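You operate a simulated robot arm through the tools that you are given. There is no shell and no other tool. Be economical: measure what you need, move in short steps, check, and stop when the job is done.

Carry out the task below with a simulated two-armed robot. There is one attempt and no reset: what you move stays moved.

Task
Carry the red pot to the cork trivet and mash the potatoes.
Fine: hob off first; masher back where it stood, red lid on at the end. Set down upright: masher.

Only the result counts: the job must be done as asked and must still hold three seconds after the hand-in. Knocking over, shifting, dropping, spilling or breaking anything else fails it. A push-on lid holds only when it is set on centred and level and pressed home; a screw cap is set on level and turned clockwise until tight.

Robot
Two 6-joint arms with three-finger grippers on one trunk, on a base that drives. Base frame: it is fixed to the floor where the robot stands at the start and does not move with it; the origin is under the middle of the robot, x ahead of it, y to its left, z up; the surface under the hand at the start is at about z = 920. Units: mm, rad, N and s.
The left shoulder is at the start at [21, 170, 1439], the right one opposite. With the tool pointing down near the work surface each hand reaches from about 400 to 660 mm from the robot's upright axis, wherever it stands, measured 20 degrees to its own side. Places, roughly: heat dial [200, 400, 700]; hob lock key [700, -200, 900]; hob power key [600, 0, 900]; mode dial [100, 500, 700]; oven timer dial [200, 300, 700]; red lid (18x18x6 cm) [900, -200, 900]; red pot (26x18x9 cm) [800, 0, 1000]; top of the cork trivet [500, 300, 900]. Payload 2.2 kg a hand.
The tool frame of a hand sits at the grasp point between the pads (the TCP): z along the fingers, y along the line on which they close. The tips reach 25 mm beyond it. Largest opening 104 mm; the body of the gripper starts 74 mm behind the TCP.
Orientation is that of the tool frame in the base frame, as [roll, pitch, yaw] about the fixed x, y, z axes, in that order (R = Rz(yaw) Ry(pitch) Rx(roll)). With the fingers straight down and closing along the base's y, the tool's x points along the base's -x, its y along +y and its z along -z.

Tools
- The arms move only by the tool arm_command. It takes "left_moves", "right_moves" or both (then of equal length, played together; a hand with none holds still); each is a list of rows, each a list of 3 entries, a list of its own where there are three numbers: the turn, a rotation vector about the base's x, y, z in degrees, then the shift along the base's x, y, z in cm, then the gripper command, from -1 (shut) to 1 (fully open), values between in proportion. In form: [[[ax, ay, az], [tx, ty, tz], claw], ...]. A call has 1 to 20 rows; each row is the pose to reach, as a shift and turn from the pose commanded when the call began. A row lasts 0.2 s, in which the tool goes at most 50 mm and 0.15 rad; a call with a longer step from one row to the next is refused whole, and so is a gripper value outside its range. Where a pose cannot be reached the arm comes as near as it can. A force on the tool above 40 N (or 10 N above the force at the start of the call, whichever is more), or a blocked arm, ends the call early, and 0.2 s more pass. The fingers move at their own pace and stop on an object; they squeeze with about 33 N. The grip force told is the motor's: it shows also when the fingers shut on nothing. Time passes only in rows, and 0.2 s behind the last, so rows that repeat a pose let the fingers close. It gives the time, the measured TCP pose, the force on the tool (base axes), the opening and the grip force at its end, in the units of the frame above (readings bear some noise), with the torque about the TCP (base axes, N m) and any sound that the robot's microphone picked up, and new pictures: "pictures" is both (left out), scene, wrist or none (wrist: the cameras of the hands that moved).
- Cameras (640 x 400 px; columns grow to the right, rows downward): "scene" is now at [142.5, 32.6, 1313.7]; the picture's right is [0.41, -0.91, -0.00], its down [-0.68, -0.31, -0.66] and it looks along [0.60, 0.27, -0.75] (base axes); focal length 226 px, centre (320, 200). "left" rides on the left gripper at [82, -3, -104] in its tool frame; the picture's right is [0.04, 1.00, 0.00], its down [-0.75, 0.03, -0.66] and it looks along [-0.66, 0.03, 0.75] (tool axes); focal length 256 px, centre (320, 200). "right" rides on the right gripper at [82, 3, -104] in its tool frame; the picture's right is [-0.04, 1.00, 0.00], its down [-0.75, -0.03, -0.66] and it looks along [-0.66, -0.03, 0.75] (tool axes); focal length 256 px, centre (320, 200).
- lift_body(by): slides the trunk up (or, below 0, down) by that many mm; the arms and the scene camera ride with it, the base frame stays. It gives what a move gives, with no picture.
- drive_base(legs): drives the robot by 1 to 6 legs, each [ahead, left, turn to the left] in mm, mm and rad, along the robot's own axes; the way and the turn of a leg run together, so that a leg with both is an arc; at most 1500 mm and 3.142 rad a leg. The arms and the cameras ride along, it lands a little off, and it stops where it bumps. It gives what a move gives, and a new picture of the scene camera.
- aim_head(pan, tilt): turns the head with the scene camera to pan (to the left, within 1.047 rad either way) and tilt (down, from -0.506 to 1.204), counted from straight ahead of the robot. It gives what a move gives, and a new picture of the scene camera.
- locate(camera, pixels): for up to 12 pixels [column, row] of the newest picture of that camera ("zoom" is the newest enlarged one), the place [x, y, z] in the base frame of the surface seen there, good to about 2 mm. No time passes.
- close_up(camera, box): a new picture of the part [left, top, right, bottom] of that camera's present view, enlarged. No time passes.
- finish_job(): hands the job in; it is judged then, once.

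Work in short steps. Measure before you move; look again where a grasp or a placing could have gone wrong, and mend it. You have 80 turns and 260 pictures in all, those below and enlarged ones among them. Open the grippers and draw the arms clear of the work before you hand the job in, unless the task says otherwise; then end with one line.

The tools are called after ">>>" as name(argument=value, ...) on one line, values as JSON. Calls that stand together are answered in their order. arm_command: Moves the arms, as the interface text tells. Its arguments: {"type":"object","properties":{"left_moves":{"type":"array"},"right_moves":{"type":"array"},"pictures":{"type":"string","enum":["both","scene","wrist","none"]}},"required":[]} The other tools are called the same way: lift_body (by) slides the trunk up or down; drive_base (legs) drives the base; aim_head (pan, tilt) turns the head that bears the scene camera; locate (camera, pixels) gives the place of the surface under pixels of a picture; close_up (camera, box) takes an enlarged picture of a part of a camera's view; finish_job () hands the job in.

At the start:

```text
t: 0.0
left_eef_pos: [555.1, 295.6, 999.3]
left_tcp_rot: [-3.14, 0.0, 3.141]
left_wrist_force: [-0.7, -0.5, 0.1]
left_moment: [0.0, 0.0, 0.0]
left_gripper_width: 103.9
left_grasp_force: 0.1
right_eef_pos: [621.7, -89.3, 998.3]
right_tcp_rot: [3.141, 0.0, 3.141]
right_wrist_force: [-1.2, -0.8, 0.8]
right_moment: [-0.04, 0.01, 0.02]
right_gripper_width: 104.1
right_grasp_force: 0.0
trunk travel left (down, up): [-632.0, 110.0]
robot x, y, heading: [1.1, 1.5, -0.002]
head pan, tilt: [0.421, 0.846]
```

scene: 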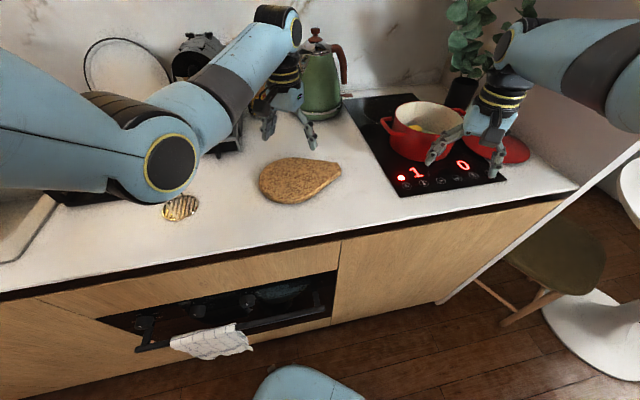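
right: 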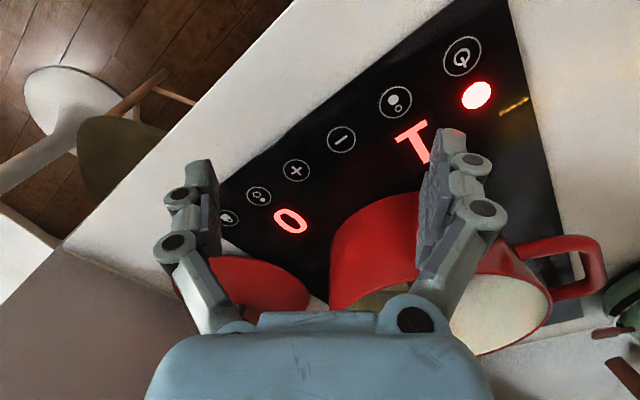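
left: 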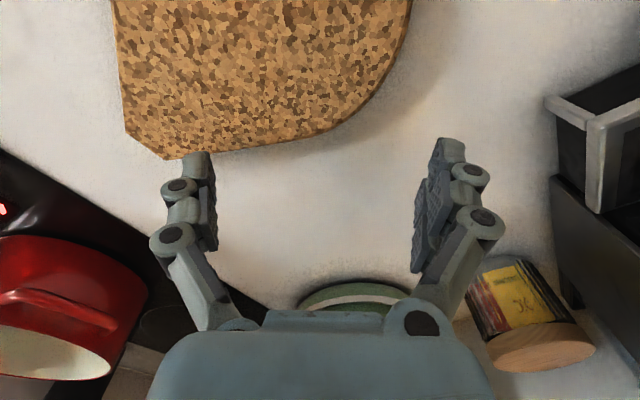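

The scene shows the hob with "1 0" near (430,170), pot at (425,130), lid at (500,145), trivet at (300,178); a gold grid near (180,207) may be the masher. I take close-ups.

>>> close_up(camera="scene", box=[340, 80, 560, 218])

>>> close_up(camera="scene", box=[80, 0, 360, 220])

>>> close_up(camera="right", box=[200, 0, 560, 240])

```text
2.90 times, centred on (450, 149) of scene
```

zoom: 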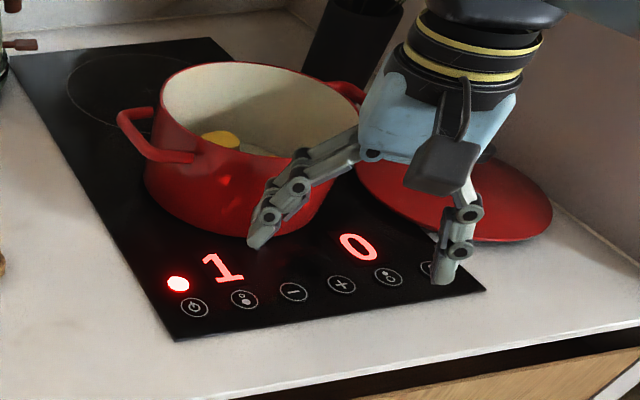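

```text
1.82 times, centred on (220, 110) of scene
```

zoom: 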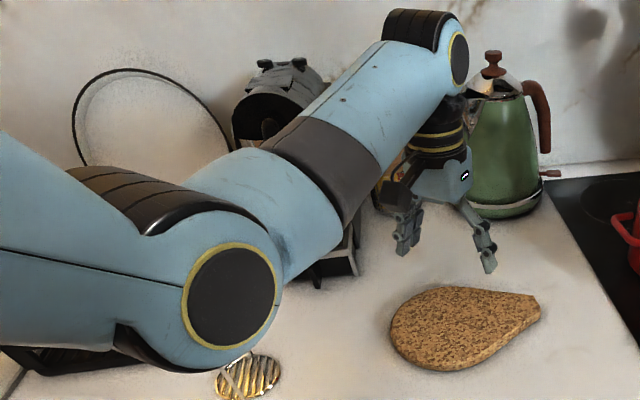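

```text
1.67 times, centred on (380, 120) of right
```

zoom: 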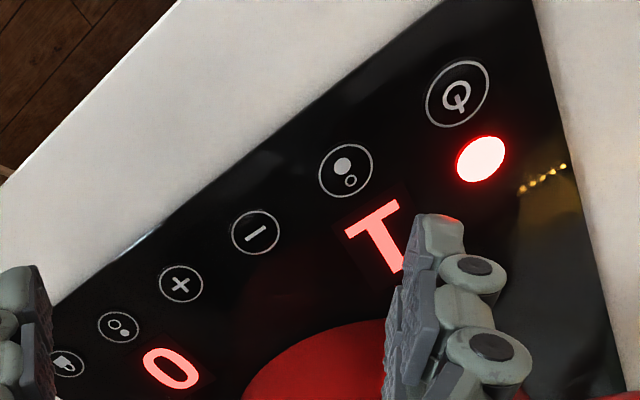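

The power key is at right-camera pixel (462,56), minus at (341,138), the lock key at (228,218). I measure them plus the pot, and try a better view of the masher.

>>> locate(camera="right", pixels=[[462, 56], [395, 101], [341, 138], [296, 170], [259, 196], [228, 218], [478, 95]])

>>> locate(camera="scene", pixels=[[180, 207], [395, 106], [430, 101], [461, 110], [389, 125], [392, 133], [260, 180], [340, 170], [300, 200], [500, 145], [425, 133], [290, 160]])

>>> aim_head(pan=0.9, tilt=0.75)

```text
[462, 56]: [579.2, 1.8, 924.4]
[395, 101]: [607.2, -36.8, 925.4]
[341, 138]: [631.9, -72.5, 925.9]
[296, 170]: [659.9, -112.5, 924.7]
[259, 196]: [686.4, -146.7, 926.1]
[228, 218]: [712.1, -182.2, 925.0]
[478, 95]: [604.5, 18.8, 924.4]
```

```text
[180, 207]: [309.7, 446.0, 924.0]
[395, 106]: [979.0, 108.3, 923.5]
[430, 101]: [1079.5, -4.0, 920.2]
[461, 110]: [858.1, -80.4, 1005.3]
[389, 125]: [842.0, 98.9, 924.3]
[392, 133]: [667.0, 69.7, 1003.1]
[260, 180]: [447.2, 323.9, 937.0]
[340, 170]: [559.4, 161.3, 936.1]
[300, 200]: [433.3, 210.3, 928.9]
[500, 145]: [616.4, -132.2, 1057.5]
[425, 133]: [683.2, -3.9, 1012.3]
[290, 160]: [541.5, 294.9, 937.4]
```

```text
t: 0.9
left_eef_pos: [555.5, 297.0, 1001.0]
left_tcp_rot: [3.14, 0.0, 3.142]
left_wrist_force: [0.3, 0.0, 0.1]
left_moment: [-0.03, 0.01, 0.0]
left_gripper_width: 103.7
left_grasp_force: 0.0
right_eef_pos: [621.8, -90.1, 999.3]
right_tcp_rot: [-3.141, -0.002, -3.141]
right_wrist_force: [-0.3, -0.9, 0.0]
right_moment: [0.01, 0.0, -0.01]
right_gripper_width: 104.3
right_grasp_force: 0.1
trunk travel left (down, up): [-632.0, 110.0]
robot x, y, heading: [-0.2, -2.1, -0.001]
head pan, tilt: [0.901, 0.75]
```

scene: 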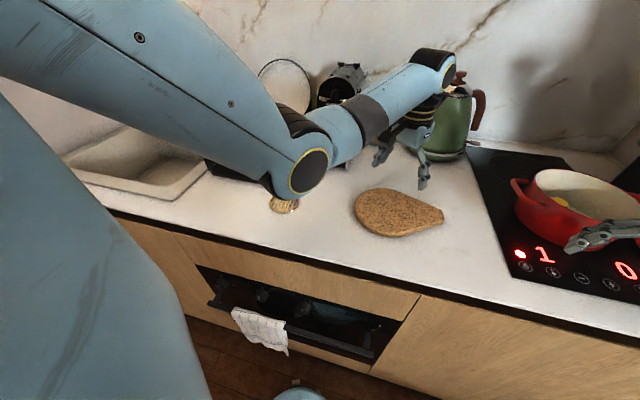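

The key is at (579,2,925), with the hand 74 mm above the glass and clear of the pot. I shut the right gripper, move over the key and go down to just above it.

>>> arm_command(right_moves=[[[0, 0, 0], [-2.1, 0, 0], -1], [[0, 0, 0], [-4.2, 2, 0], -1], [[0, 0, 0], [-4.3, 5.6, 0], -1], [[0, 0, 0], [-4.3, 9.2, 0], -1], [[0, 0, 0], [-4.3, 9.2, -2], -1], [[0, 0, 0], [-4.3, 9.2, -3.8], -1], [[0, 0, 0], [-4.3, 9.2, -3.8], -1]], pictures="wrist")

```text
t: 2.5
left_eef_pos: [554.8, 296.3, 999.3]
left_tcp_rot: [-3.141, 0.0, 3.141]
left_wrist_force: [0.9, 0.0, 0.0]
left_moment: [0.0, 0.04, -0.05]
left_gripper_width: 104.0
left_grasp_force: 0.0
right_eef_pos: [581.6, -9.4, 959.6]
right_tcp_rot: [-3.135, 0.001, 3.128]
right_wrist_force: [0.3, -0.1, -0.6]
right_moment: [0.02, 0.02, 0.03]
right_gripper_width: 0.0
right_grasp_force: 28.9
trunk travel left (down, up): [-632.0, 110.0]
robot x, y, heading: [-0.5, -0.4, -0.001]
head pan, tilt: [0.901, 0.75]
```

right: 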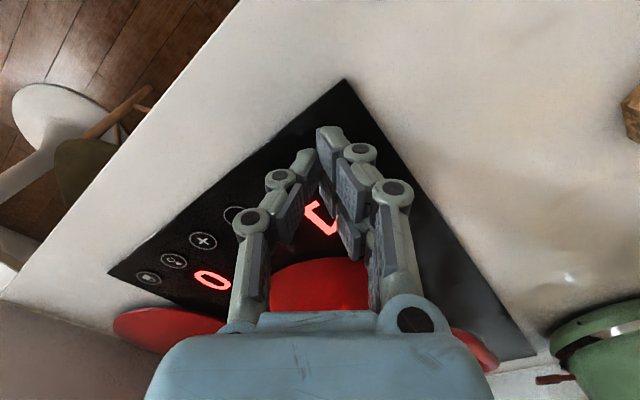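

The hand reads y = -9.4, where I commanded about 2. I hold two rows to see whether that was only lag.

>>> arm_command(right_moves=[[[0, 0, 0], [0, 0, 0], -1], [[0, 0, 0], [0, 0, 0], -1]], pictures="none")

```text
t: 3.1
left_eef_pos: [555.2, 296.7, 999.5]
left_tcp_rot: [-3.141, -0.001, 3.141]
left_wrist_force: [-0.6, 0.0, 0.5]
left_moment: [0.0, 0.04, -0.01]
left_gripper_width: 103.9
left_grasp_force: 0.2
right_eef_pos: [583.2, -9.7, 962.3]
right_tcp_rot: [-3.135, 0.004, 3.131]
right_wrist_force: [-0.4, -0.3, 0.8]
right_moment: [0.02, -0.01, -0.02]
right_gripper_width: 0.1
right_grasp_force: 28.1
trunk travel left (down, up): [-632.0, 110.0]
robot x, y, heading: [0.4, -2.8, 0.0]
head pan, tilt: [0.901, 0.75]
```

The arm is at its reach limit here. Tilting the tool 20° about x brings the wrist back towards the robot while the tip leans out to the key.

>>> arm_command(right_moves=[[[7, 0, 0], [0, -0.5, 0], -1], [[14, 0, 0], [0, -0.8, 0], -1], [[20, 0, 0], [0, -0.8, 0], -1], [[20, 0, 0], [0, -0.8, 0], -1]], pictures="wrist")

>>> locate(camera="scene", pixels=[[308, 172], [270, 185], [285, 205], [292, 197], [340, 165], [287, 211]])

```text
t: 4.1
left_eef_pos: [553.8, 297.0, 999.1]
left_tcp_rot: [-3.14, 0.001, 3.141]
left_wrist_force: [-0.1, 0.6, 1.0]
left_moment: [-0.02, 0.03, -0.02]
left_gripper_width: 103.8
left_grasp_force: 0.1
right_eef_pos: [578.4, -5.0, 961.6]
right_tcp_rot: [2.791, -0.003, -3.139]
right_wrist_force: [0.4, 0.6, -0.7]
right_moment: [0.0, 0.0, 0.01]
right_gripper_width: 0.0
right_grasp_force: 28.1
trunk travel left (down, up): [-632.0, 110.0]
robot x, y, heading: [0.2, 0.6, 0.005]
head pan, tilt: [0.901, 0.75]
```

right: 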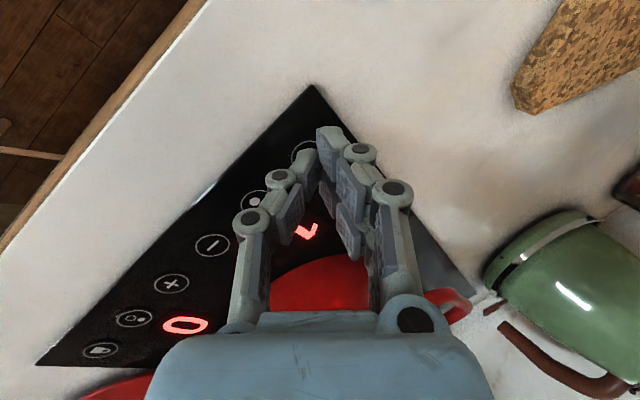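

```text
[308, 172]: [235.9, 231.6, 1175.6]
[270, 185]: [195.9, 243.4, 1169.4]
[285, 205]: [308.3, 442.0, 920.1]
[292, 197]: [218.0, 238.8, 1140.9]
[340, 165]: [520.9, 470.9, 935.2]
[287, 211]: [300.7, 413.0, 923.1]
```

Now the TCP is at (578,-5,962), tip about (578,3.5,938), over the key. I press down until contact and look at the display.

>>> arm_command(right_moves=[[[0, 0, 0], [0, 0, -0.6], -1], [[0, 0, 0], [0, 0, -1.0], -1], [[0, 0, 0], [0, 0, -1.3], -1], [[0, 0, 0], [0, 0, -1.6], -1], [[0, 0, 0], [0, 0, -1.6], -1]], pictures="wrist")

```text
t: 5.3
left_eef_pos: [551.9, 296.2, 1000.7]
left_tcp_rot: [3.141, 0.002, 3.141]
left_wrist_force: [-0.2, -0.6, 0.3]
left_moment: [0.01, 0.0, 0.02]
left_gripper_width: 104.0
left_grasp_force: 0.1
right_eef_pos: [578.0, -6.9, 948.8]
right_tcp_rot: [2.792, 0.007, -3.141]
right_wrist_force: [-2.5, -2.6, 30.2]
right_moment: [-0.09, 0.14, 0.02]
right_gripper_width: 0.0
right_grasp_force: 28.2
trunk travel left (down, up): [-632.0, 110.0]
robot x, y, heading: [-0.4, 0.3, -0.0]
head pan, tilt: [0.901, 0.75]
heard: click
```

right: 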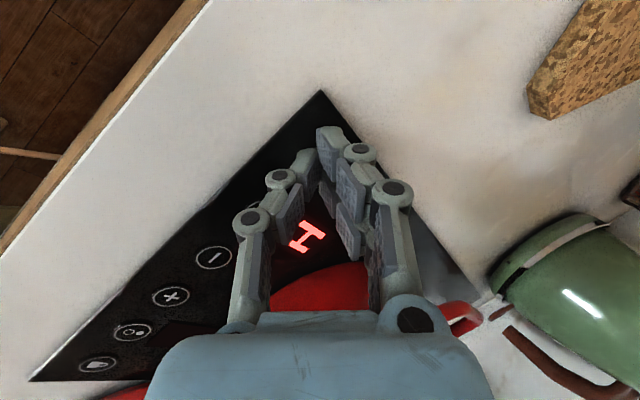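

The display now reads "H" (residual heat) and the power dot is gone, so the hob is off. I raise the right hand, pull it back and untilt it, then look at the hob.

>>> arm_command(right_moves=[[[0, 0, 0], [0, 0, 3], -1], [[-7, 0, 0], [-2, -2, 7], 0], [[-14, 0, 0], [-5, -5, 11], 1], [[-20, 0, 0], [-8, -9, 14], 1], [[-20, 0, 0], [-12, -13, 14], 1], [[-20, 0, 0], [-14, -17, 14], 1], [[-20, 0, 0], [-14, -21, 14], 1]], pictures="none")

>>> aim_head(pan=0.1, tilt=0.75)

```text
refused: row 3 steps farther than a row can; nothing moved
```

```text
t: 6.5
left_eef_pos: [551.4, 297.1, 1000.9]
left_tcp_rot: [3.141, 0.002, -3.141]
left_wrist_force: [0.3, 0.0, 0.2]
left_moment: [0.01, 0.01, 0.02]
left_gripper_width: 104.0
left_grasp_force: 0.1
right_eef_pos: [576.8, -6.0, 948.4]
right_tcp_rot: [2.79, 0.008, -3.141]
right_wrist_force: [0.2, -1.4, 37.2]
right_moment: [-0.01, 0.04, -0.02]
right_gripper_width: 0.1
right_grasp_force: 28.3
trunk travel left (down, up): [-632.0, 110.0]
robot x, y, heading: [-0.6, -2.8, -0.004]
head pan, tilt: [0.099, 0.75]
```

scene: 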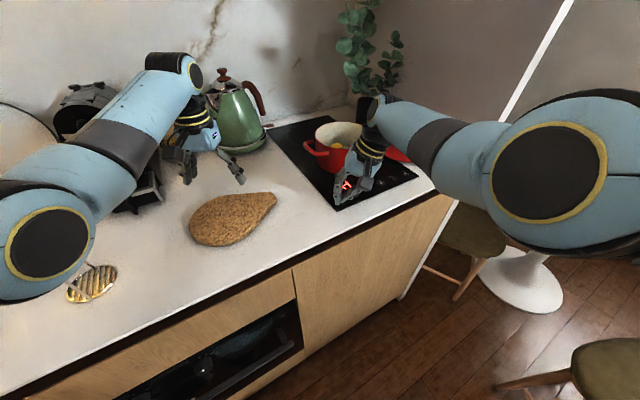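

One row was too long and the whole call was refused; the hand is still pressing. I repeat the retreat in smaller steps.

>>> arm_command(right_moves=[[[0, 0, 0], [0, 0, 3], -1], [[-6, 0, 0], [-2, -2, 6], 0], [[-12, 0, 0], [-4, -4, 9], 1], [[-18, 0, 0], [-6, -7, 11], 1], [[-20, 0, 0], [-9, -10, 13], 1], [[-20, 0, 0], [-11, -13, 15], 1], [[-20, 0, 0], [-13, -17, 15], 1], [[-20, 0, 0], [-14, -21, 15], 1]], pictures="scene")

```text
t: 8.2
left_eef_pos: [554.2, 296.1, 999.3]
left_tcp_rot: [-3.141, 0.001, -3.141]
left_wrist_force: [-0.1, -0.4, -0.6]
left_moment: [0.02, 0.03, 0.0]
left_gripper_width: 104.2
left_grasp_force: 0.0
right_eef_pos: [467.4, -201.8, 1025.7]
right_tcp_rot: [3.136, 0.003, -3.141]
right_wrist_force: [-0.4, -0.9, 0.8]
right_moment: [0.06, 0.0, 0.0]
right_gripper_width: 103.8
right_grasp_force: 0.1
right hand out of reach, approached as far as the arm can: row 5, 6, 7, 8
trunk travel left (down, up): [-632.0, 110.0]
robot x, y, heading: [-2.4, 0.7, -0.001]
head pan, tilt: [0.099, 0.75]
```

scene: 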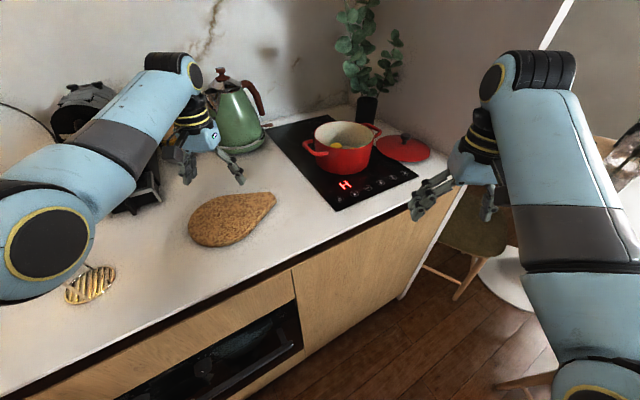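

The right hand is clear and the pot, lid and display (H) are in view around (340,150). I take a close-up for the handles and lid, plus the masher.

>>> close_up(camera="scene", box=[260, 100, 440, 212])

>>> close_up(camera="scene", box=[0, 200, 160, 320])

>>> locate(camera="scene", pixels=[[404, 136], [404, 150], [384, 150], [425, 150], [320, 127], [322, 152], [345, 141], [372, 141], [90, 284], [300, 293], [220, 340], [400, 218]])

```text
3.56 times, centred on (350, 156) of scene
```

zoom: 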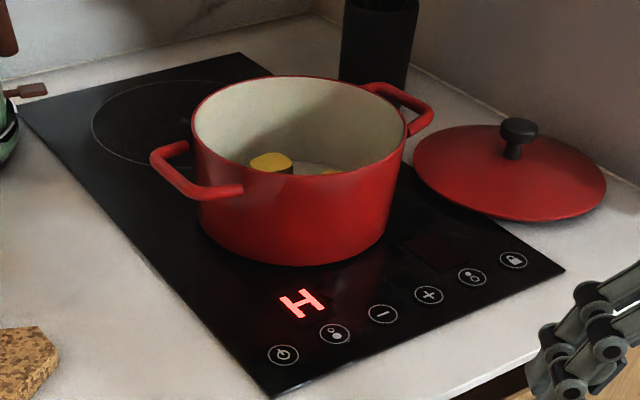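

```text
3.33 times, centred on (80, 260) of scene
```

zoom: 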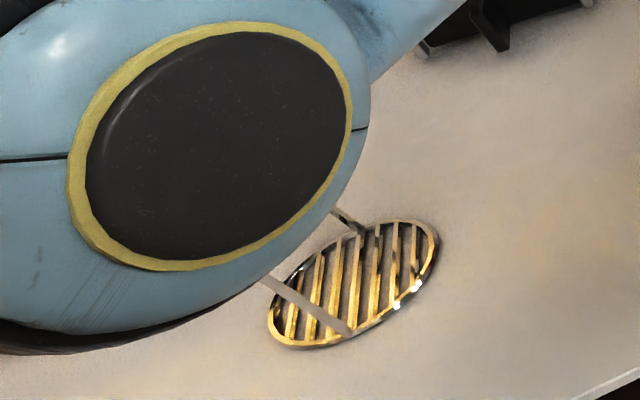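

```text
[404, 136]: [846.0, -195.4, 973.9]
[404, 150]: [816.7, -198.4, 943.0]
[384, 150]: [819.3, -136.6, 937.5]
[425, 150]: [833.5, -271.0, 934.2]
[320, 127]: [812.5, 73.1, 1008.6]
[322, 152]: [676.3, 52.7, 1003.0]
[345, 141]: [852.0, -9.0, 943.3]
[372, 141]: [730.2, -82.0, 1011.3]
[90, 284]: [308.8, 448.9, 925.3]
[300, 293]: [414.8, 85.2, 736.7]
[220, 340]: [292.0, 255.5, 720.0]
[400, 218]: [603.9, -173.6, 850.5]
```

I zoom on the pot alone so handles, rim and lid can be measured accurately.

>>> close_up(camera="scene", box=[296, 110, 392, 180])

```text
5.71 times, centred on (344, 145) of scene
```

zoom: 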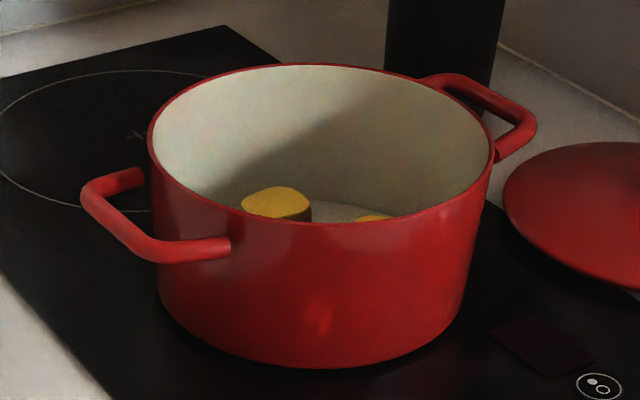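

The handles are clear: left loop corners near (92,187) and (150,247), right loop corners near (453,80) and (527,122). I locate handle, rim and base points.

>>> locate(camera="zoom", pixels=[[90, 188], [118, 222], [148, 250], [210, 248], [125, 178], [460, 80], [495, 97], [527, 122], [515, 140], [323, 228], [300, 66], [275, 195]])

>>> locate(camera="zoom", pixels=[[152, 150], [490, 165], [210, 225], [430, 205], [380, 70], [210, 85], [320, 366], [165, 300], [375, 216], [340, 212]])

```text
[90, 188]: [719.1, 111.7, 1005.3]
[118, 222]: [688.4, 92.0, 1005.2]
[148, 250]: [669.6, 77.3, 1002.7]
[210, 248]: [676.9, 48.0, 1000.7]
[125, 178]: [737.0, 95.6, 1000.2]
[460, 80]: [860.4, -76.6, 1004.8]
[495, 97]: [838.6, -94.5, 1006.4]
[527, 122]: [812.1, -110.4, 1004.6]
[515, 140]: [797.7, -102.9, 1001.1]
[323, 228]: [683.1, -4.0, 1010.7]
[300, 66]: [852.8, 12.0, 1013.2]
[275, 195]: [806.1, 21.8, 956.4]
```

```text
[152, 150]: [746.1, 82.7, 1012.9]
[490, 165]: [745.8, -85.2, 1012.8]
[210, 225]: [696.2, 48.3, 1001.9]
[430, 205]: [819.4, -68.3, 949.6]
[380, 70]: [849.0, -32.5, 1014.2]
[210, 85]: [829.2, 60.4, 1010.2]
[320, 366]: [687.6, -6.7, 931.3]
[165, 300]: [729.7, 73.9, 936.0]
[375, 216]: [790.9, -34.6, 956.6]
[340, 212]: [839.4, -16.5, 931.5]
```

The pot is centred at about (766,0), rim z 1013, and its handle axis runs parallel to the counter front (heading 0.626 faces the counter). I raise the trunk for clearance and check the free floor on the right.

>>> locate(camera="scene", pixels=[[470, 225], [455, 300], [425, 268], [525, 300], [600, 360], [500, 385], [235, 110], [240, 148], [350, 330], [480, 370], [190, 245], [272, 200]])

>>> lift_body(by=105)

>>> aim_head(pan=-0.6, tilt=0.9)

```text
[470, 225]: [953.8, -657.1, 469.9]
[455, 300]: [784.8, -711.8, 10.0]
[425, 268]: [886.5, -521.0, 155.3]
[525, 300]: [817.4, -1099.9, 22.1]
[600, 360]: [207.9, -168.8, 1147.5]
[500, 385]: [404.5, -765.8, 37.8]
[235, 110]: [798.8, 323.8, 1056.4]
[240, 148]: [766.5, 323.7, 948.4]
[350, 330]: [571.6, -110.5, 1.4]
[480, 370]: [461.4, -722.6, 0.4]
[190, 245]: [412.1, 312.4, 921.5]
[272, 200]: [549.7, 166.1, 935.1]
```

```text
t: 9.6
left_eef_pos: [554.5, 296.8, 1105.0]
left_tcp_rot: [3.139, -0.001, -3.141]
left_wrist_force: [0.0, -0.6, 0.5]
left_moment: [0.03, 0.02, -0.03]
left_gripper_width: 103.8
left_grasp_force: 0.1
right_eef_pos: [467.0, -201.8, 1128.0]
right_tcp_rot: [3.141, -0.002, -3.14]
right_wrist_force: [-0.2, 0.5, -0.9]
right_moment: [-0.03, 0.06, -0.01]
right_gripper_width: 104.0
right_grasp_force: 0.0
trunk travel left (down, up): [-737.0, 5.0]
robot x, y, heading: [2.1, 1.0, -0.001]
head pan, tilt: [0.099, 0.75]
```

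```text
t: 10.7
left_eef_pos: [554.8, 296.0, 1103.6]
left_tcp_rot: [-3.141, 0.0, -3.141]
left_wrist_force: [0.1, 0.0, -0.2]
left_moment: [0.0, 0.02, -0.02]
left_gripper_width: 104.0
left_grasp_force: 0.0
right_eef_pos: [466.7, -202.0, 1129.4]
right_tcp_rot: [3.141, 0.0, 3.141]
right_wrist_force: [-1.0, 0.4, 0.6]
right_moment: [0.02, 0.02, -0.01]
right_gripper_width: 103.9
right_grasp_force: 0.0
trunk travel left (down, up): [-737.0, 5.0]
robot x, y, heading: [1.7, -1.9, -0.001]
head pan, tilt: [-0.6, 0.901]
```

scene: 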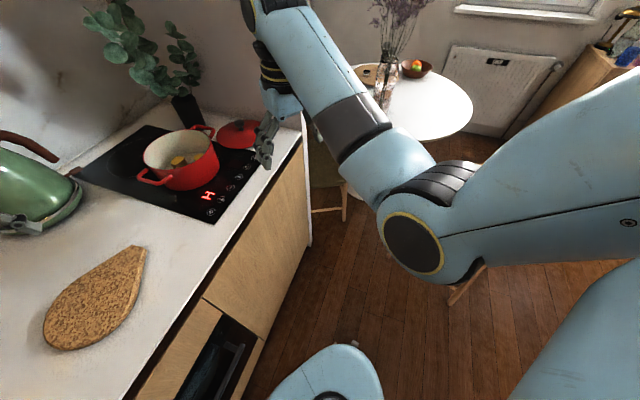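

The stools are near (404,-766) and (953,-657), far enough from my goal (320,-323). I back off, shift right and turn to face the counter, still clear of it.

>>> drive_base(legs=[[-150, 0, 0], [0, -323, 0], [0, 0, 0.626]])

>>> aim_head(pan=0.0, tilt=0.7)

```text
t: 15.5
left_eef_pos: [126.5, 241.8, 1105.1]
left_tcp_rot: [3.141, 0.001, -2.517]
left_wrist_force: [0.6, -0.4, 0.2]
left_moment: [0.0, -0.01, -0.01]
left_gripper_width: 104.2
left_grasp_force: 0.1
right_eef_pos: [346.9, -215.1, 1129.5]
right_tcp_rot: [-3.141, 0.001, -2.516]
right_wrist_force: [-0.7, -0.4, -0.5]
right_moment: [0.01, 0.05, -0.01]
right_gripper_width: 103.9
right_grasp_force: 0.0
trunk travel left (down, up): [-737.0, 5.0]
robot x, y, heading: [-149.8, -324.9, 0.624]
head pan, tilt: [-0.6, 0.901]
```

scene: 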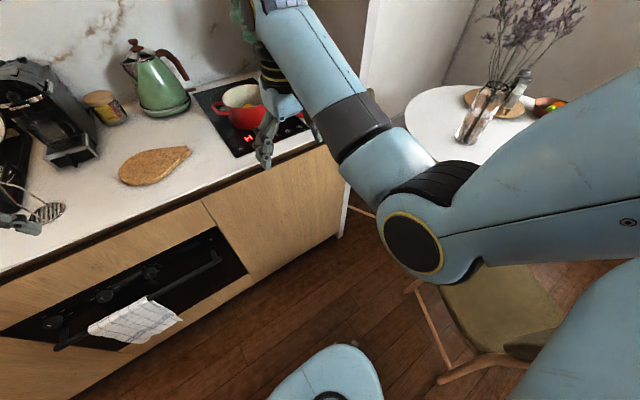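

```text
t: 16.5
left_eef_pos: [127.4, 241.0, 1105.1]
left_tcp_rot: [3.141, -0.003, -2.517]
left_wrist_force: [-0.1, -0.3, -0.4]
left_moment: [-0.03, -0.03, -0.02]
left_gripper_width: 104.1
left_grasp_force: 0.0
right_eef_pos: [347.1, -215.0, 1128.7]
right_tcp_rot: [-3.141, 0.002, -2.516]
right_wrist_force: [0.2, -0.1, -1.1]
right_moment: [-0.02, -0.01, 0.02]
right_gripper_width: 104.0
right_grasp_force: 0.1
trunk travel left (down, up): [-737.0, 5.0]
robot x, y, heading: [-149.2, -327.0, 0.626]
head pan, tilt: [0.0, 0.7]
```

scene: 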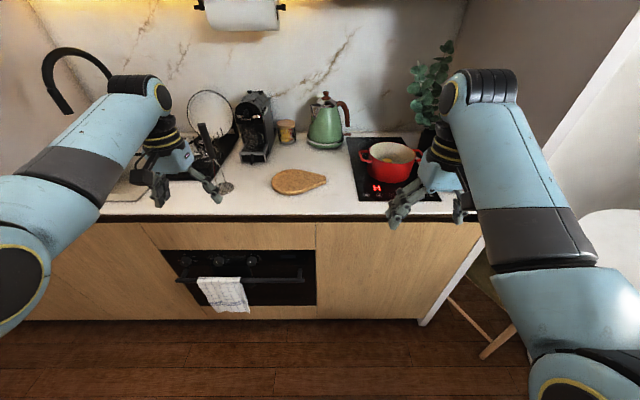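

Now the whole counter is in view, with the masher behind the left hand near (215,160). I zoom there and on the trivet.

>>> close_up(camera="scene", box=[140, 90, 300, 210])

>>> locate(camera="scene", pixels=[[204, 130], [225, 187], [272, 182], [326, 180], [300, 170], [295, 194], [325, 120], [338, 105]])

```text
3.33 times, centred on (220, 150) of scene
```

zoom: 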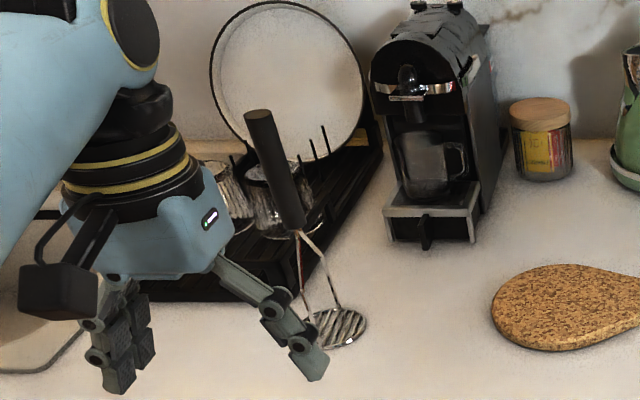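

```text
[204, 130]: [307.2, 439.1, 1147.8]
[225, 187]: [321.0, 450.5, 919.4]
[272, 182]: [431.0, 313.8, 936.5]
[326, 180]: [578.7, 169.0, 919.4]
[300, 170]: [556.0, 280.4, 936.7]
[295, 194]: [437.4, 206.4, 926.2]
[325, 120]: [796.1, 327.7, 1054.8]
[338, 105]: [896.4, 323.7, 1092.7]
```

The masher stands upright at (309,447), handle top at about z 1150. My diagonal path keeps the left hand at y≈241, so I drive to face the pot.

>>> drive_base(legs=[[382, -271, 0]])

```text
t: 19.3
left_eef_pos: [592.4, 245.0, 1104.7]
left_tcp_rot: [3.141, 0.0, -2.514]
left_wrist_force: [-0.4, -0.1, -0.3]
left_moment: [-0.01, 0.01, 0.01]
left_gripper_width: 104.2
left_grasp_force: 0.0
right_eef_pos: [814.5, -210.2, 1127.8]
right_tcp_rot: [3.141, 0.001, -2.513]
right_wrist_force: [0.6, 0.5, 0.4]
right_moment: [-0.01, 0.01, 0.02]
right_gripper_width: 103.9
right_grasp_force: 0.1
trunk travel left (down, up): [-737.0, 5.0]
robot x, y, heading: [316.2, -318.5, 0.631]
head pan, tilt: [0.0, 0.7]
```

scene: 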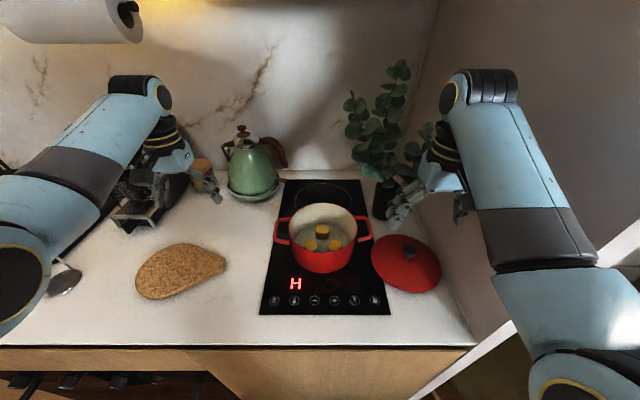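

The robot now faces the pot squarely. I tilt the head down a bit and zoom on the pot to measure handle bars precisely.

>>> aim_head(pan=0.0, tilt=1.0)

>>> close_up(camera="scene", box=[260, 110, 388, 190])

```text
t: 20.1
left_eef_pos: [591.4, 245.1, 1104.7]
left_tcp_rot: [-3.14, -0.001, -2.512]
left_wrist_force: [0.0, -0.1, 0.3]
left_moment: [0.0, -0.04, -0.01]
left_gripper_width: 104.2
left_grasp_force: 0.1
right_eef_pos: [813.9, -209.9, 1128.8]
right_tcp_rot: [-3.141, -0.001, -2.512]
right_wrist_force: [-0.3, 0.5, 0.7]
right_moment: [0.0, -0.02, 0.03]
right_gripper_width: 104.1
right_grasp_force: 0.1
trunk travel left (down, up): [-737.0, 5.0]
robot x, y, heading: [319.6, -318.7, 0.629]
head pan, tilt: [0.0, 1.0]
```

scene: 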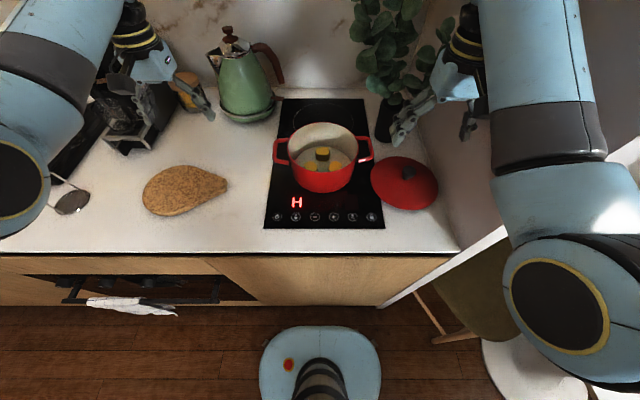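

```text
5.00 times, centred on (324, 150) of scene
```

zoom: 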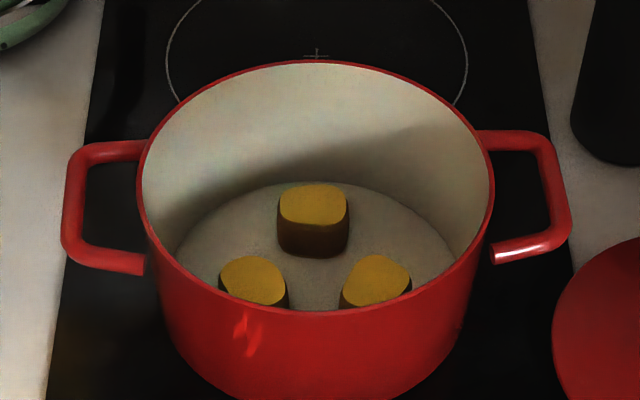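

The gap between bar and rim is about 30 mm, enough for a finger. I locate the bars and rim edges, and the lid.

>>> locate(camera="zoom", pixels=[[72, 170], [70, 205], [70, 235], [548, 165], [555, 195], [562, 225], [141, 190], [492, 190], [316, 62], [318, 312], [313, 205], [255, 275]])

>>> locate(camera="scene", pixels=[[408, 173], [372, 180], [437, 190], [405, 157], [408, 208], [377, 275], [256, 178], [170, 188], [226, 185], [145, 190], [182, 214], [185, 167]])

```text
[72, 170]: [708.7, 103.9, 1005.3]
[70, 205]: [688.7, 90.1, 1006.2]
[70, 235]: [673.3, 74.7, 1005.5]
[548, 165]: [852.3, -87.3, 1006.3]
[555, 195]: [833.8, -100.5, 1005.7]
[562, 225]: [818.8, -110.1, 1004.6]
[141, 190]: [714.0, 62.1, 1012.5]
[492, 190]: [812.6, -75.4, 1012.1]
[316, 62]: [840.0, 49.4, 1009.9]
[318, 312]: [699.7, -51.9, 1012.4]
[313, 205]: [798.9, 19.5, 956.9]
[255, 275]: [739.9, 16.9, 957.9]
```

```text
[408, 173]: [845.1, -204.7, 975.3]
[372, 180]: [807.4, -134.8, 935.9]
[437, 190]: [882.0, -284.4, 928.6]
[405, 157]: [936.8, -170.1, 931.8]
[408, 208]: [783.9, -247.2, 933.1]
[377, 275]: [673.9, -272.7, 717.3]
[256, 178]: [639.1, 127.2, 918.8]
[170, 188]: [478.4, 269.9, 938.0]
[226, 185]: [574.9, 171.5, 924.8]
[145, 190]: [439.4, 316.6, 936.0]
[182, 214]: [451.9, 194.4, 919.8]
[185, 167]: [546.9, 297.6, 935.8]
```

Grip points: left bar (693,92), right bar (836,-98), both about z 1000. I move both hands above them with openings near 30 mm, so the inner finger fits the gap.

>>> arm_command(left_moves=[[[0, 0, 0], [2, -3.1, 0], -0.42], [[0, 0, 0], [4, -6.2, 0], -0.42], [[0, 0, 0], [6, -9.2, 0], -0.42], [[0, 0, 0], [8, -12.3, 0], -0.42], [[0, 0, 0], [10.1, -15.3, 0], -0.42], [[0, 0, 0], [10.1, -15.3, -3], -0.42], [[0, 0, 0], [10.1, -15.3, -5], -0.42], [[0, 0, 0], [10.1, -15.3, -5], -0.42]], right_moves=[[[0, 0, 0], [0.4, 2.2, 0], -0.42], [[0, 0, 0], [0.8, 4.4, 0], -0.42], [[0, 0, 0], [1.2, 6.7, 0], -0.42], [[0, 0, 0], [1.7, 9, 0], -0.42], [[0, 0, 0], [2.2, 11.2, -1.0], -0.42], [[0, 0, 0], [2.2, 11.2, -4.5], -0.42], [[0, 0, 0], [2.2, 11.2, -7.4], -0.42], [[0, 0, 0], [2.2, 11.2, -7.4], -0.42]], pictures="both")

```text
t: 21.9
left_eef_pos: [693.6, 92.5, 1055.2]
left_tcp_rot: [3.141, -0.001, -2.513]
left_wrist_force: [0.9, 0.8, 0.3]
left_moment: [-0.03, -0.03, -0.02]
left_gripper_width: 30.1
left_grasp_force: 0.1
right_eef_pos: [836.4, -98.6, 1053.6]
right_tcp_rot: [-3.141, 0.0, -2.514]
right_wrist_force: [-0.9, -0.6, 0.2]
right_moment: [0.0, 0.01, -0.03]
right_gripper_width: 30.2
right_grasp_force: 0.1
trunk travel left (down, up): [-737.0, 5.0]
robot x, y, heading: [316.4, -319.9, 0.625]
head pan, tilt: [0.0, 1.0]
```

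scene: 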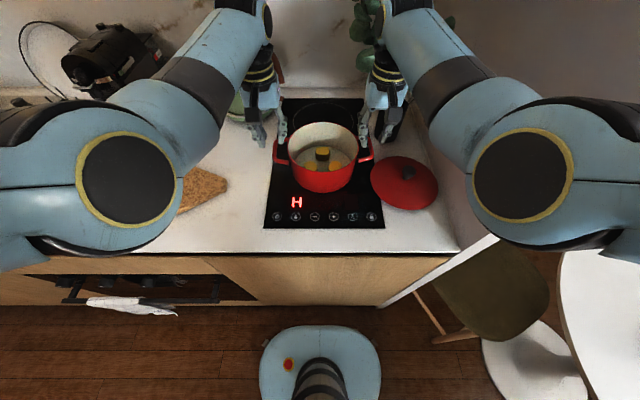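
right: 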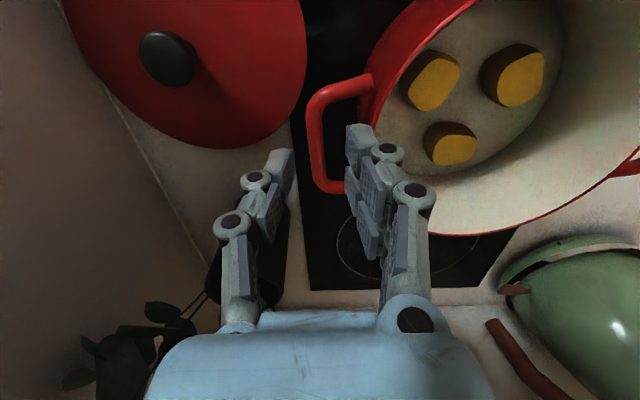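
left: 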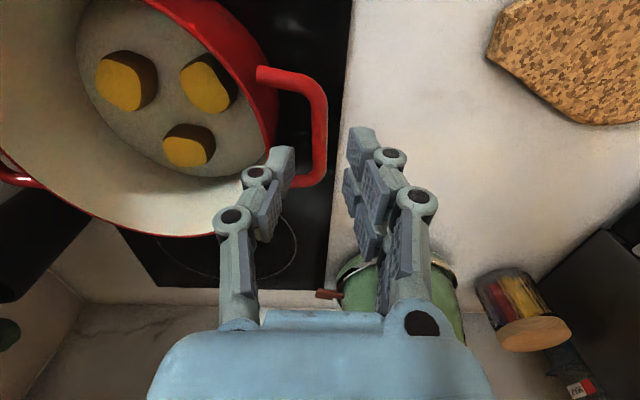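

Both hands sit over their bars. A dark vase shows beside the right outer finger at right-camera (235,270), so I check its place before going down.

>>> locate(camera="right", pixels=[[215, 270], [270, 280], [282, 200], [272, 230], [340, 186], [315, 130], [360, 170]])

>>> locate(camera="scene", pixels=[[388, 110], [393, 130], [386, 138], [402, 118], [366, 150], [281, 152]])

>>> close_up(camera="scene", box=[230, 70, 430, 195])

```text
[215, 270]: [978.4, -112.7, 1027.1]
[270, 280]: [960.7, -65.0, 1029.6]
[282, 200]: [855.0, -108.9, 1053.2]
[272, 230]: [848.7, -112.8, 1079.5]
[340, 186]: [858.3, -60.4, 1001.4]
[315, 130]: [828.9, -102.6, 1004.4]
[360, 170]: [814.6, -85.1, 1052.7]
```

```text
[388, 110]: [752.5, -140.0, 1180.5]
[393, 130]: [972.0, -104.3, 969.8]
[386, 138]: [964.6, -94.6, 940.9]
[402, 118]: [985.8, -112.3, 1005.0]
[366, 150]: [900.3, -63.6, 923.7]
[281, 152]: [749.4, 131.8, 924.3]
```

```text
3.20 times, centred on (330, 132) of scene
```

zoom: 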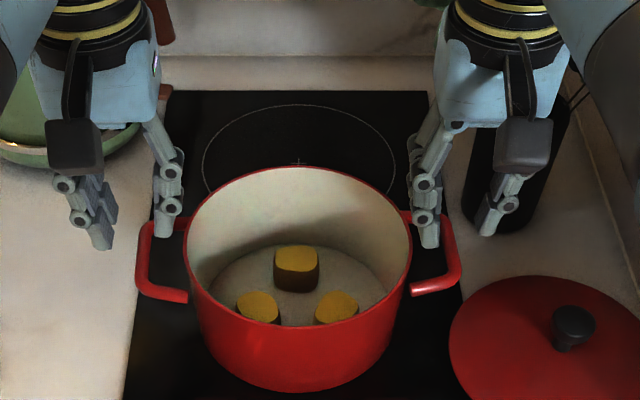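

The vase is over 100 mm behind the hand, so there is room. I lower both hands 55 mm around the bars.

>>> arm_command(left_moves=[[[0, 0, 0], [0, 0, -2], -0.42], [[0, 0, 0], [0, 0, -3.5], -0.42], [[0, 0, 0], [0, 0, -4.5], -0.42], [[0, 0, 0], [0, 0, -5.6], -0.42], [[0, 0, 0], [0, 0, -5.6], -0.42]], right_moves=[[[0, 0, 0], [0, 0, -2], -0.42], [[0, 0, 0], [0, 0, -3.5], -0.42], [[0, 0, 0], [0, 0, -4.5], -0.42], [[0, 0, 0], [0, 0, -5.5], -0.42], [[0, 0, 0], [0, 0, -5.5], -0.42]], pictures="none")

>>> close_up(camera="scene", box=[230, 90, 422, 210])

```text
t: 23.1
left_eef_pos: [691.5, 92.5, 999.3]
left_tcp_rot: [3.14, 0.002, -2.512]
left_wrist_force: [-9.7, 5.7, 8.5]
left_moment: [-0.35, -0.3, -0.07]
left_gripper_width: 31.4
left_grasp_force: 0.1
right_eef_pos: [836.9, -99.4, 999.6]
right_tcp_rot: [-3.141, 0.003, -2.515]
right_wrist_force: [11.9, -6.1, 13.0]
right_moment: [0.52, 0.34, -0.14]
right_gripper_width: 33.9
right_grasp_force: 0.1
trunk travel left (down, up): [-737.0, 5.0]
robot x, y, heading: [318.8, -318.9, 0.627]
head pan, tilt: [0.0, 1.0]
```

```text
3.33 times, centred on (326, 150) of scene
```

zoom: 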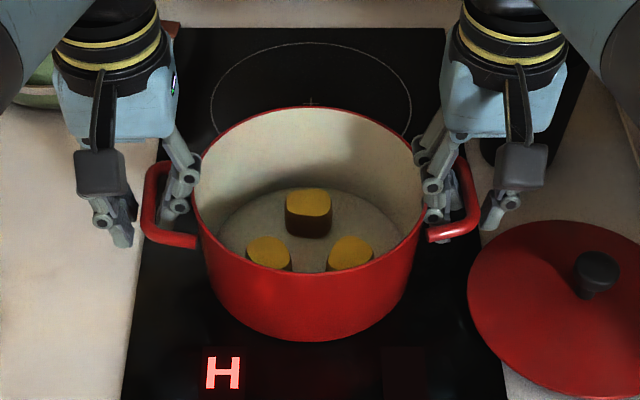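

Each bar is between its fingers, with light contact of the inner fingers on the wall (about 10 N). I close both grippers.

>>> arm_command(left_moves=[[[0, 0, 0], [0, 0, 0], -1], [[0, 0, 0], [0, 0, 0], -1], [[0, 0, 0], [0, 0, 0], -1], [[0, 0, 0], [0, 0, 0], -1]], right_moves=[[[0, 0, 0], [0, 0, 0], -1], [[0, 0, 0], [0, 0, 0], -1], [[0, 0, 0], [0, 0, 0], -1], [[0, 0, 0], [0, 0, 0], -1]], pictures="none")

>>> lift_body(by=4)

```text
t: 24.1
left_eef_pos: [693.9, 92.4, 998.2]
left_tcp_rot: [3.14, -0.001, -2.51]
left_wrist_force: [-2.9, 7.7, 0.0]
left_moment: [-0.07, 0.05, 0.66]
left_gripper_width: 5.8
left_grasp_force: 28.9
right_eef_pos: [836.7, -99.4, 997.0]
right_tcp_rot: [-3.141, -0.003, -2.513]
right_wrist_force: [3.0, -8.2, -4.4]
right_moment: [0.02, -0.01, 0.08]
right_gripper_width: 3.1
right_grasp_force: 30.1
trunk travel left (down, up): [-737.0, 5.0]
robot x, y, heading: [320.5, -321.8, 0.626]
head pan, tilt: [0.0, 1.0]
```

```text
t: 24.6
left_eef_pos: [692.8, 93.2, 1002.3]
left_tcp_rot: [-3.14, 0.0, -2.512]
left_wrist_force: [-3.3, 9.2, -4.2]
left_moment: [0.01, -0.01, 0.72]
left_gripper_width: 6.1
left_grasp_force: 28.4
right_eef_pos: [836.5, -97.9, 1003.8]
right_tcp_rot: [-3.142, -0.002, -2.515]
right_wrist_force: [3.3, -9.5, -4.4]
right_moment: [-0.06, 0.05, 0.13]
right_gripper_width: 3.2
right_grasp_force: 29.8
trunk travel left (down, up): [-741.0, 1.0]
robot x, y, heading: [314.3, -320.4, 0.629]
head pan, tilt: [0.0, 1.0]
```

The grips read only 6 and 3 mm, so I check with a close-up that the bars really are between the pads.

>>> close_up(camera="scene", box=[230, 90, 422, 210])

>>> close_up(camera="right", box=[200, 40, 456, 200])

>>> close_up(camera="left", box=[200, 40, 456, 200])

```text
3.33 times, centred on (326, 150) of scene
```

zoom: 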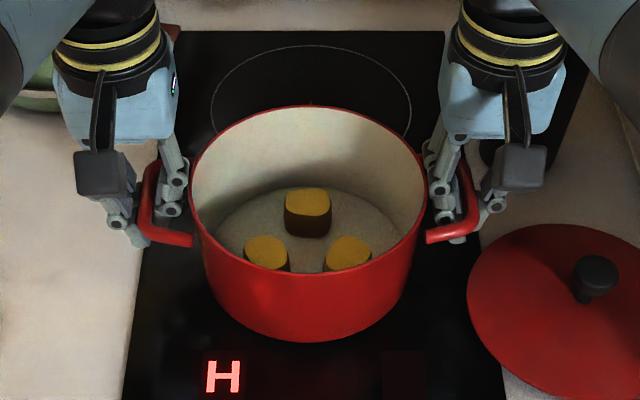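

```text
2.50 times, centred on (328, 120) of right
```

zoom: 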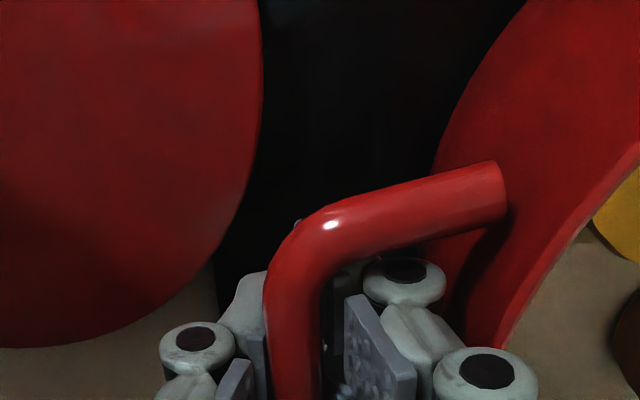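

```text
2.50 times, centred on (328, 120) of left
```

zoom: 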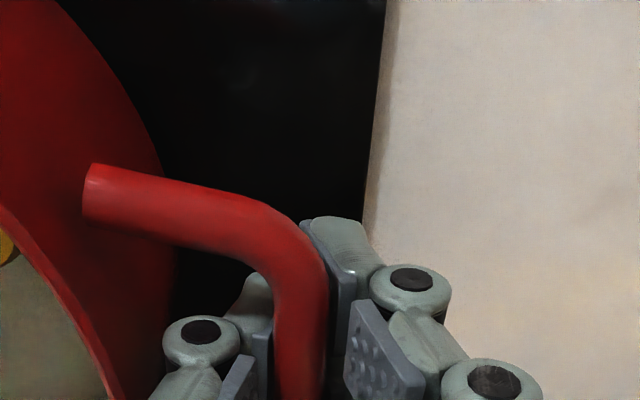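

Both bars are squarely between the pads. I lift with both arms together by 50 mm and check that pot and level follow.

>>> arm_command(left_moves=[[[0, 0, 0], [0, 0, 1], -1], [[0, 0, 0], [0, 0, 2], -1], [[0, 0, 0], [0, 0, 3], -1], [[0, 0, 0], [0, 0, 4], -1], [[0, 0, 0], [0, 0, 5], -1], [[0, 0, 0], [0, 0, 5], -1]], right_moves=[[[0, 0, 0], [0, 0, 1], -1], [[0, 0, 0], [0, 0, 2], -1], [[0, 0, 0], [0, 0, 3], -1], [[0, 0, 0], [0, 0, 4], -1], [[0, 0, 0], [0, 0, 5], -1], [[0, 0, 0], [0, 0, 5], -1]], pictures="scene")

```text
t: 26.0
left_eef_pos: [693.9, 93.4, 1052.7]
left_tcp_rot: [-3.141, -0.001, -2.513]
left_wrist_force: [-6.5, 15.0, -4.3]
left_moment: [-0.05, 0.08, 0.69]
left_gripper_width: 6.1
left_grasp_force: 28.4
right_eef_pos: [838.6, -98.4, 1052.5]
right_tcp_rot: [3.14, -0.001, -2.512]
right_wrist_force: [6.9, -15.1, -3.9]
right_moment: [0.04, 0.03, 0.15]
right_gripper_width: 2.7
right_grasp_force: 30.1
trunk travel left (down, up): [-741.0, 1.0]
robot x, y, heading: [315.2, -317.9, 0.631]
head pan, tilt: [0.0, 1.0]
```

scene: 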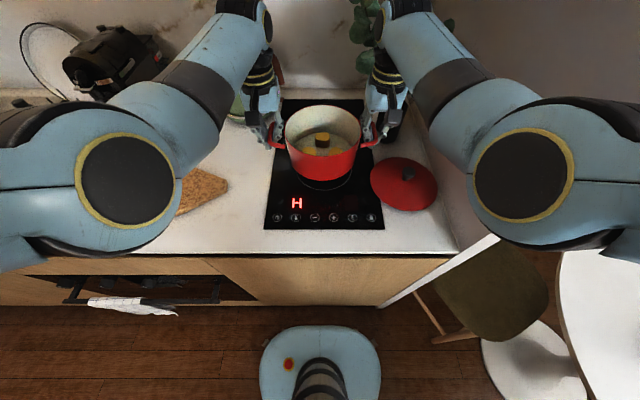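

The pot is up and level at about 0.9 kg. Before driving 380 mm left and 69 mm back to the trivet, I check the left forearm's outer edge against masher and coffee machine.

>>> locate(camera="scene", pixels=[[125, 95], [150, 75], [185, 40], [180, 180], [130, 190], [60, 215], [20, 250], [75, 65], [110, 90], [240, 90], [250, 130], [205, 180]])

>>> aim_head(pan=0.7, tilt=0.75)

```text
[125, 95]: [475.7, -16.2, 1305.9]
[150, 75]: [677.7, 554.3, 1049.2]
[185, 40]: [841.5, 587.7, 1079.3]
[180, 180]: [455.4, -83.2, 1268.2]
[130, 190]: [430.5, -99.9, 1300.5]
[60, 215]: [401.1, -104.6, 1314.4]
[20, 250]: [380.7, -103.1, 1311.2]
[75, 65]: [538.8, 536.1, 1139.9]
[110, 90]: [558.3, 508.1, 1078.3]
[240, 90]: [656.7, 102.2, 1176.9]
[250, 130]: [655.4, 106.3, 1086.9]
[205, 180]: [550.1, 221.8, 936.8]
```

```text
t: 27.1
left_eef_pos: [694.0, 93.1, 1052.2]
left_tcp_rot: [3.14, -0.003, -2.513]
left_wrist_force: [-8.6, 15.6, -3.8]
left_moment: [-0.06, 0.08, 0.66]
left_gripper_width: 6.2
left_grasp_force: 28.8
right_eef_pos: [836.1, -96.9, 1052.4]
right_tcp_rot: [3.14, -0.002, -2.514]
right_wrist_force: [8.0, -15.8, -5.3]
right_moment: [0.07, -0.03, 0.14]
right_gripper_width: 2.9
right_grasp_force: 29.2
trunk travel left (down, up): [-741.0, 1.0]
robot x, y, heading: [322.6, -321.2, 0.629]
head pan, tilt: [0.7, 0.75]
```

scene: 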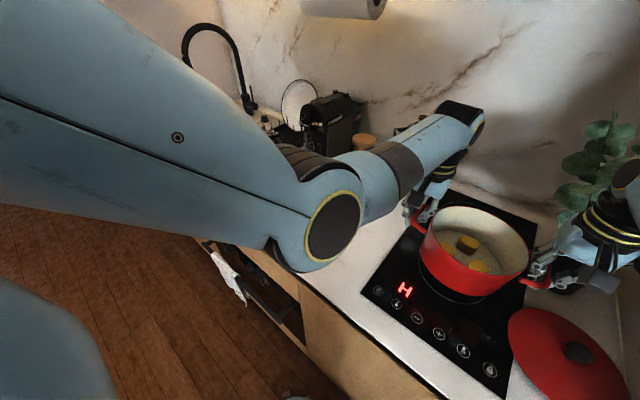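

Elbow and forearm sit at z ≥ 1270, well above the masher's 1150, and the coffee machine lies beyond the path. I drive left and back with the pot.

>>> drive_base(legs=[[-69, 0, 0], [0, 379, 0]])

>>> aim_head(pan=0.0, tilt=1.0)

>>> close_up(camera="scene", box=[224, 90, 416, 210])

```text
t: 30.1
left_eef_pos: [415.3, 356.8, 1053.0]
left_tcp_rot: [3.14, -0.002, -2.512]
left_wrist_force: [-9.0, 18.9, -4.5]
left_moment: [-0.06, -0.02, 0.64]
left_gripper_width: 6.0
left_grasp_force: 28.8
right_eef_pos: [560.5, 165.8, 1052.9]
right_tcp_rot: [3.141, -0.003, -2.514]
right_wrist_force: [9.9, -17.9, -4.5]
right_moment: [0.02, 0.0, 0.14]
right_gripper_width: 2.7
right_grasp_force: 30.3
trunk travel left (down, up): [-741.0, 1.0]
robot x, y, heading: [38.1, -58.2, 0.629]
head pan, tilt: [0.7, 0.75]
```

scene: 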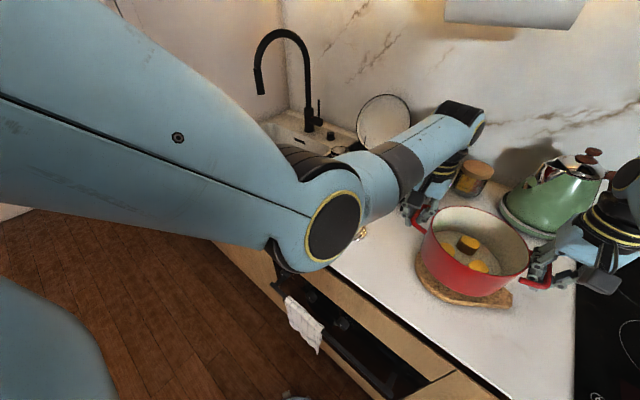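

```text
t: 31.2
left_eef_pos: [416.0, 356.7, 1051.7]
left_tcp_rot: [3.141, 0.001, -2.512]
left_wrist_force: [-0.2, 6.6, -5.6]
left_moment: [0.0, -0.07, 0.58]
left_gripper_width: 5.9
left_grasp_force: 28.1
right_eef_pos: [558.8, 165.7, 1051.3]
right_tcp_rot: [-3.14, -0.003, -2.514]
right_wrist_force: [0.4, -5.3, -4.1]
right_moment: [-0.07, 0.04, 0.1]
right_gripper_width: 6.2
right_grasp_force: 30.0
trunk travel left (down, up): [-741.0, 1.0]
robot x, y, heading: [40.5, -57.6, 0.626]
head pan, tilt: [0.0, 1.0]
```

scene: 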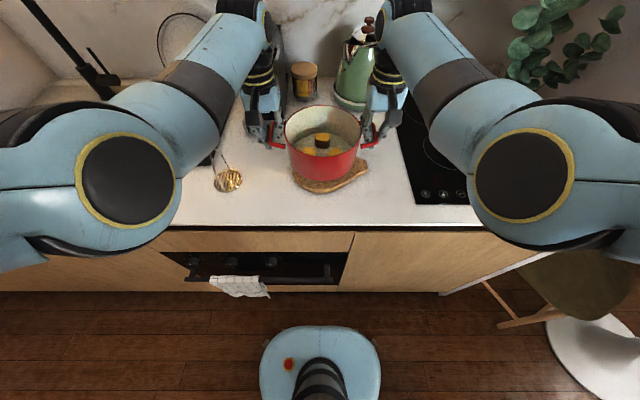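

```text
3.33 times, centred on (320, 150) of scene
```

zoom: 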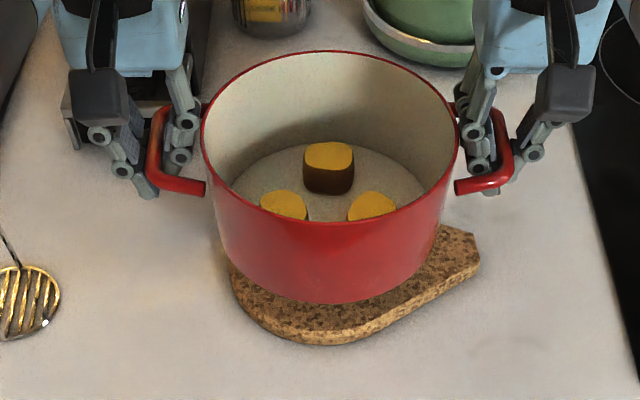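

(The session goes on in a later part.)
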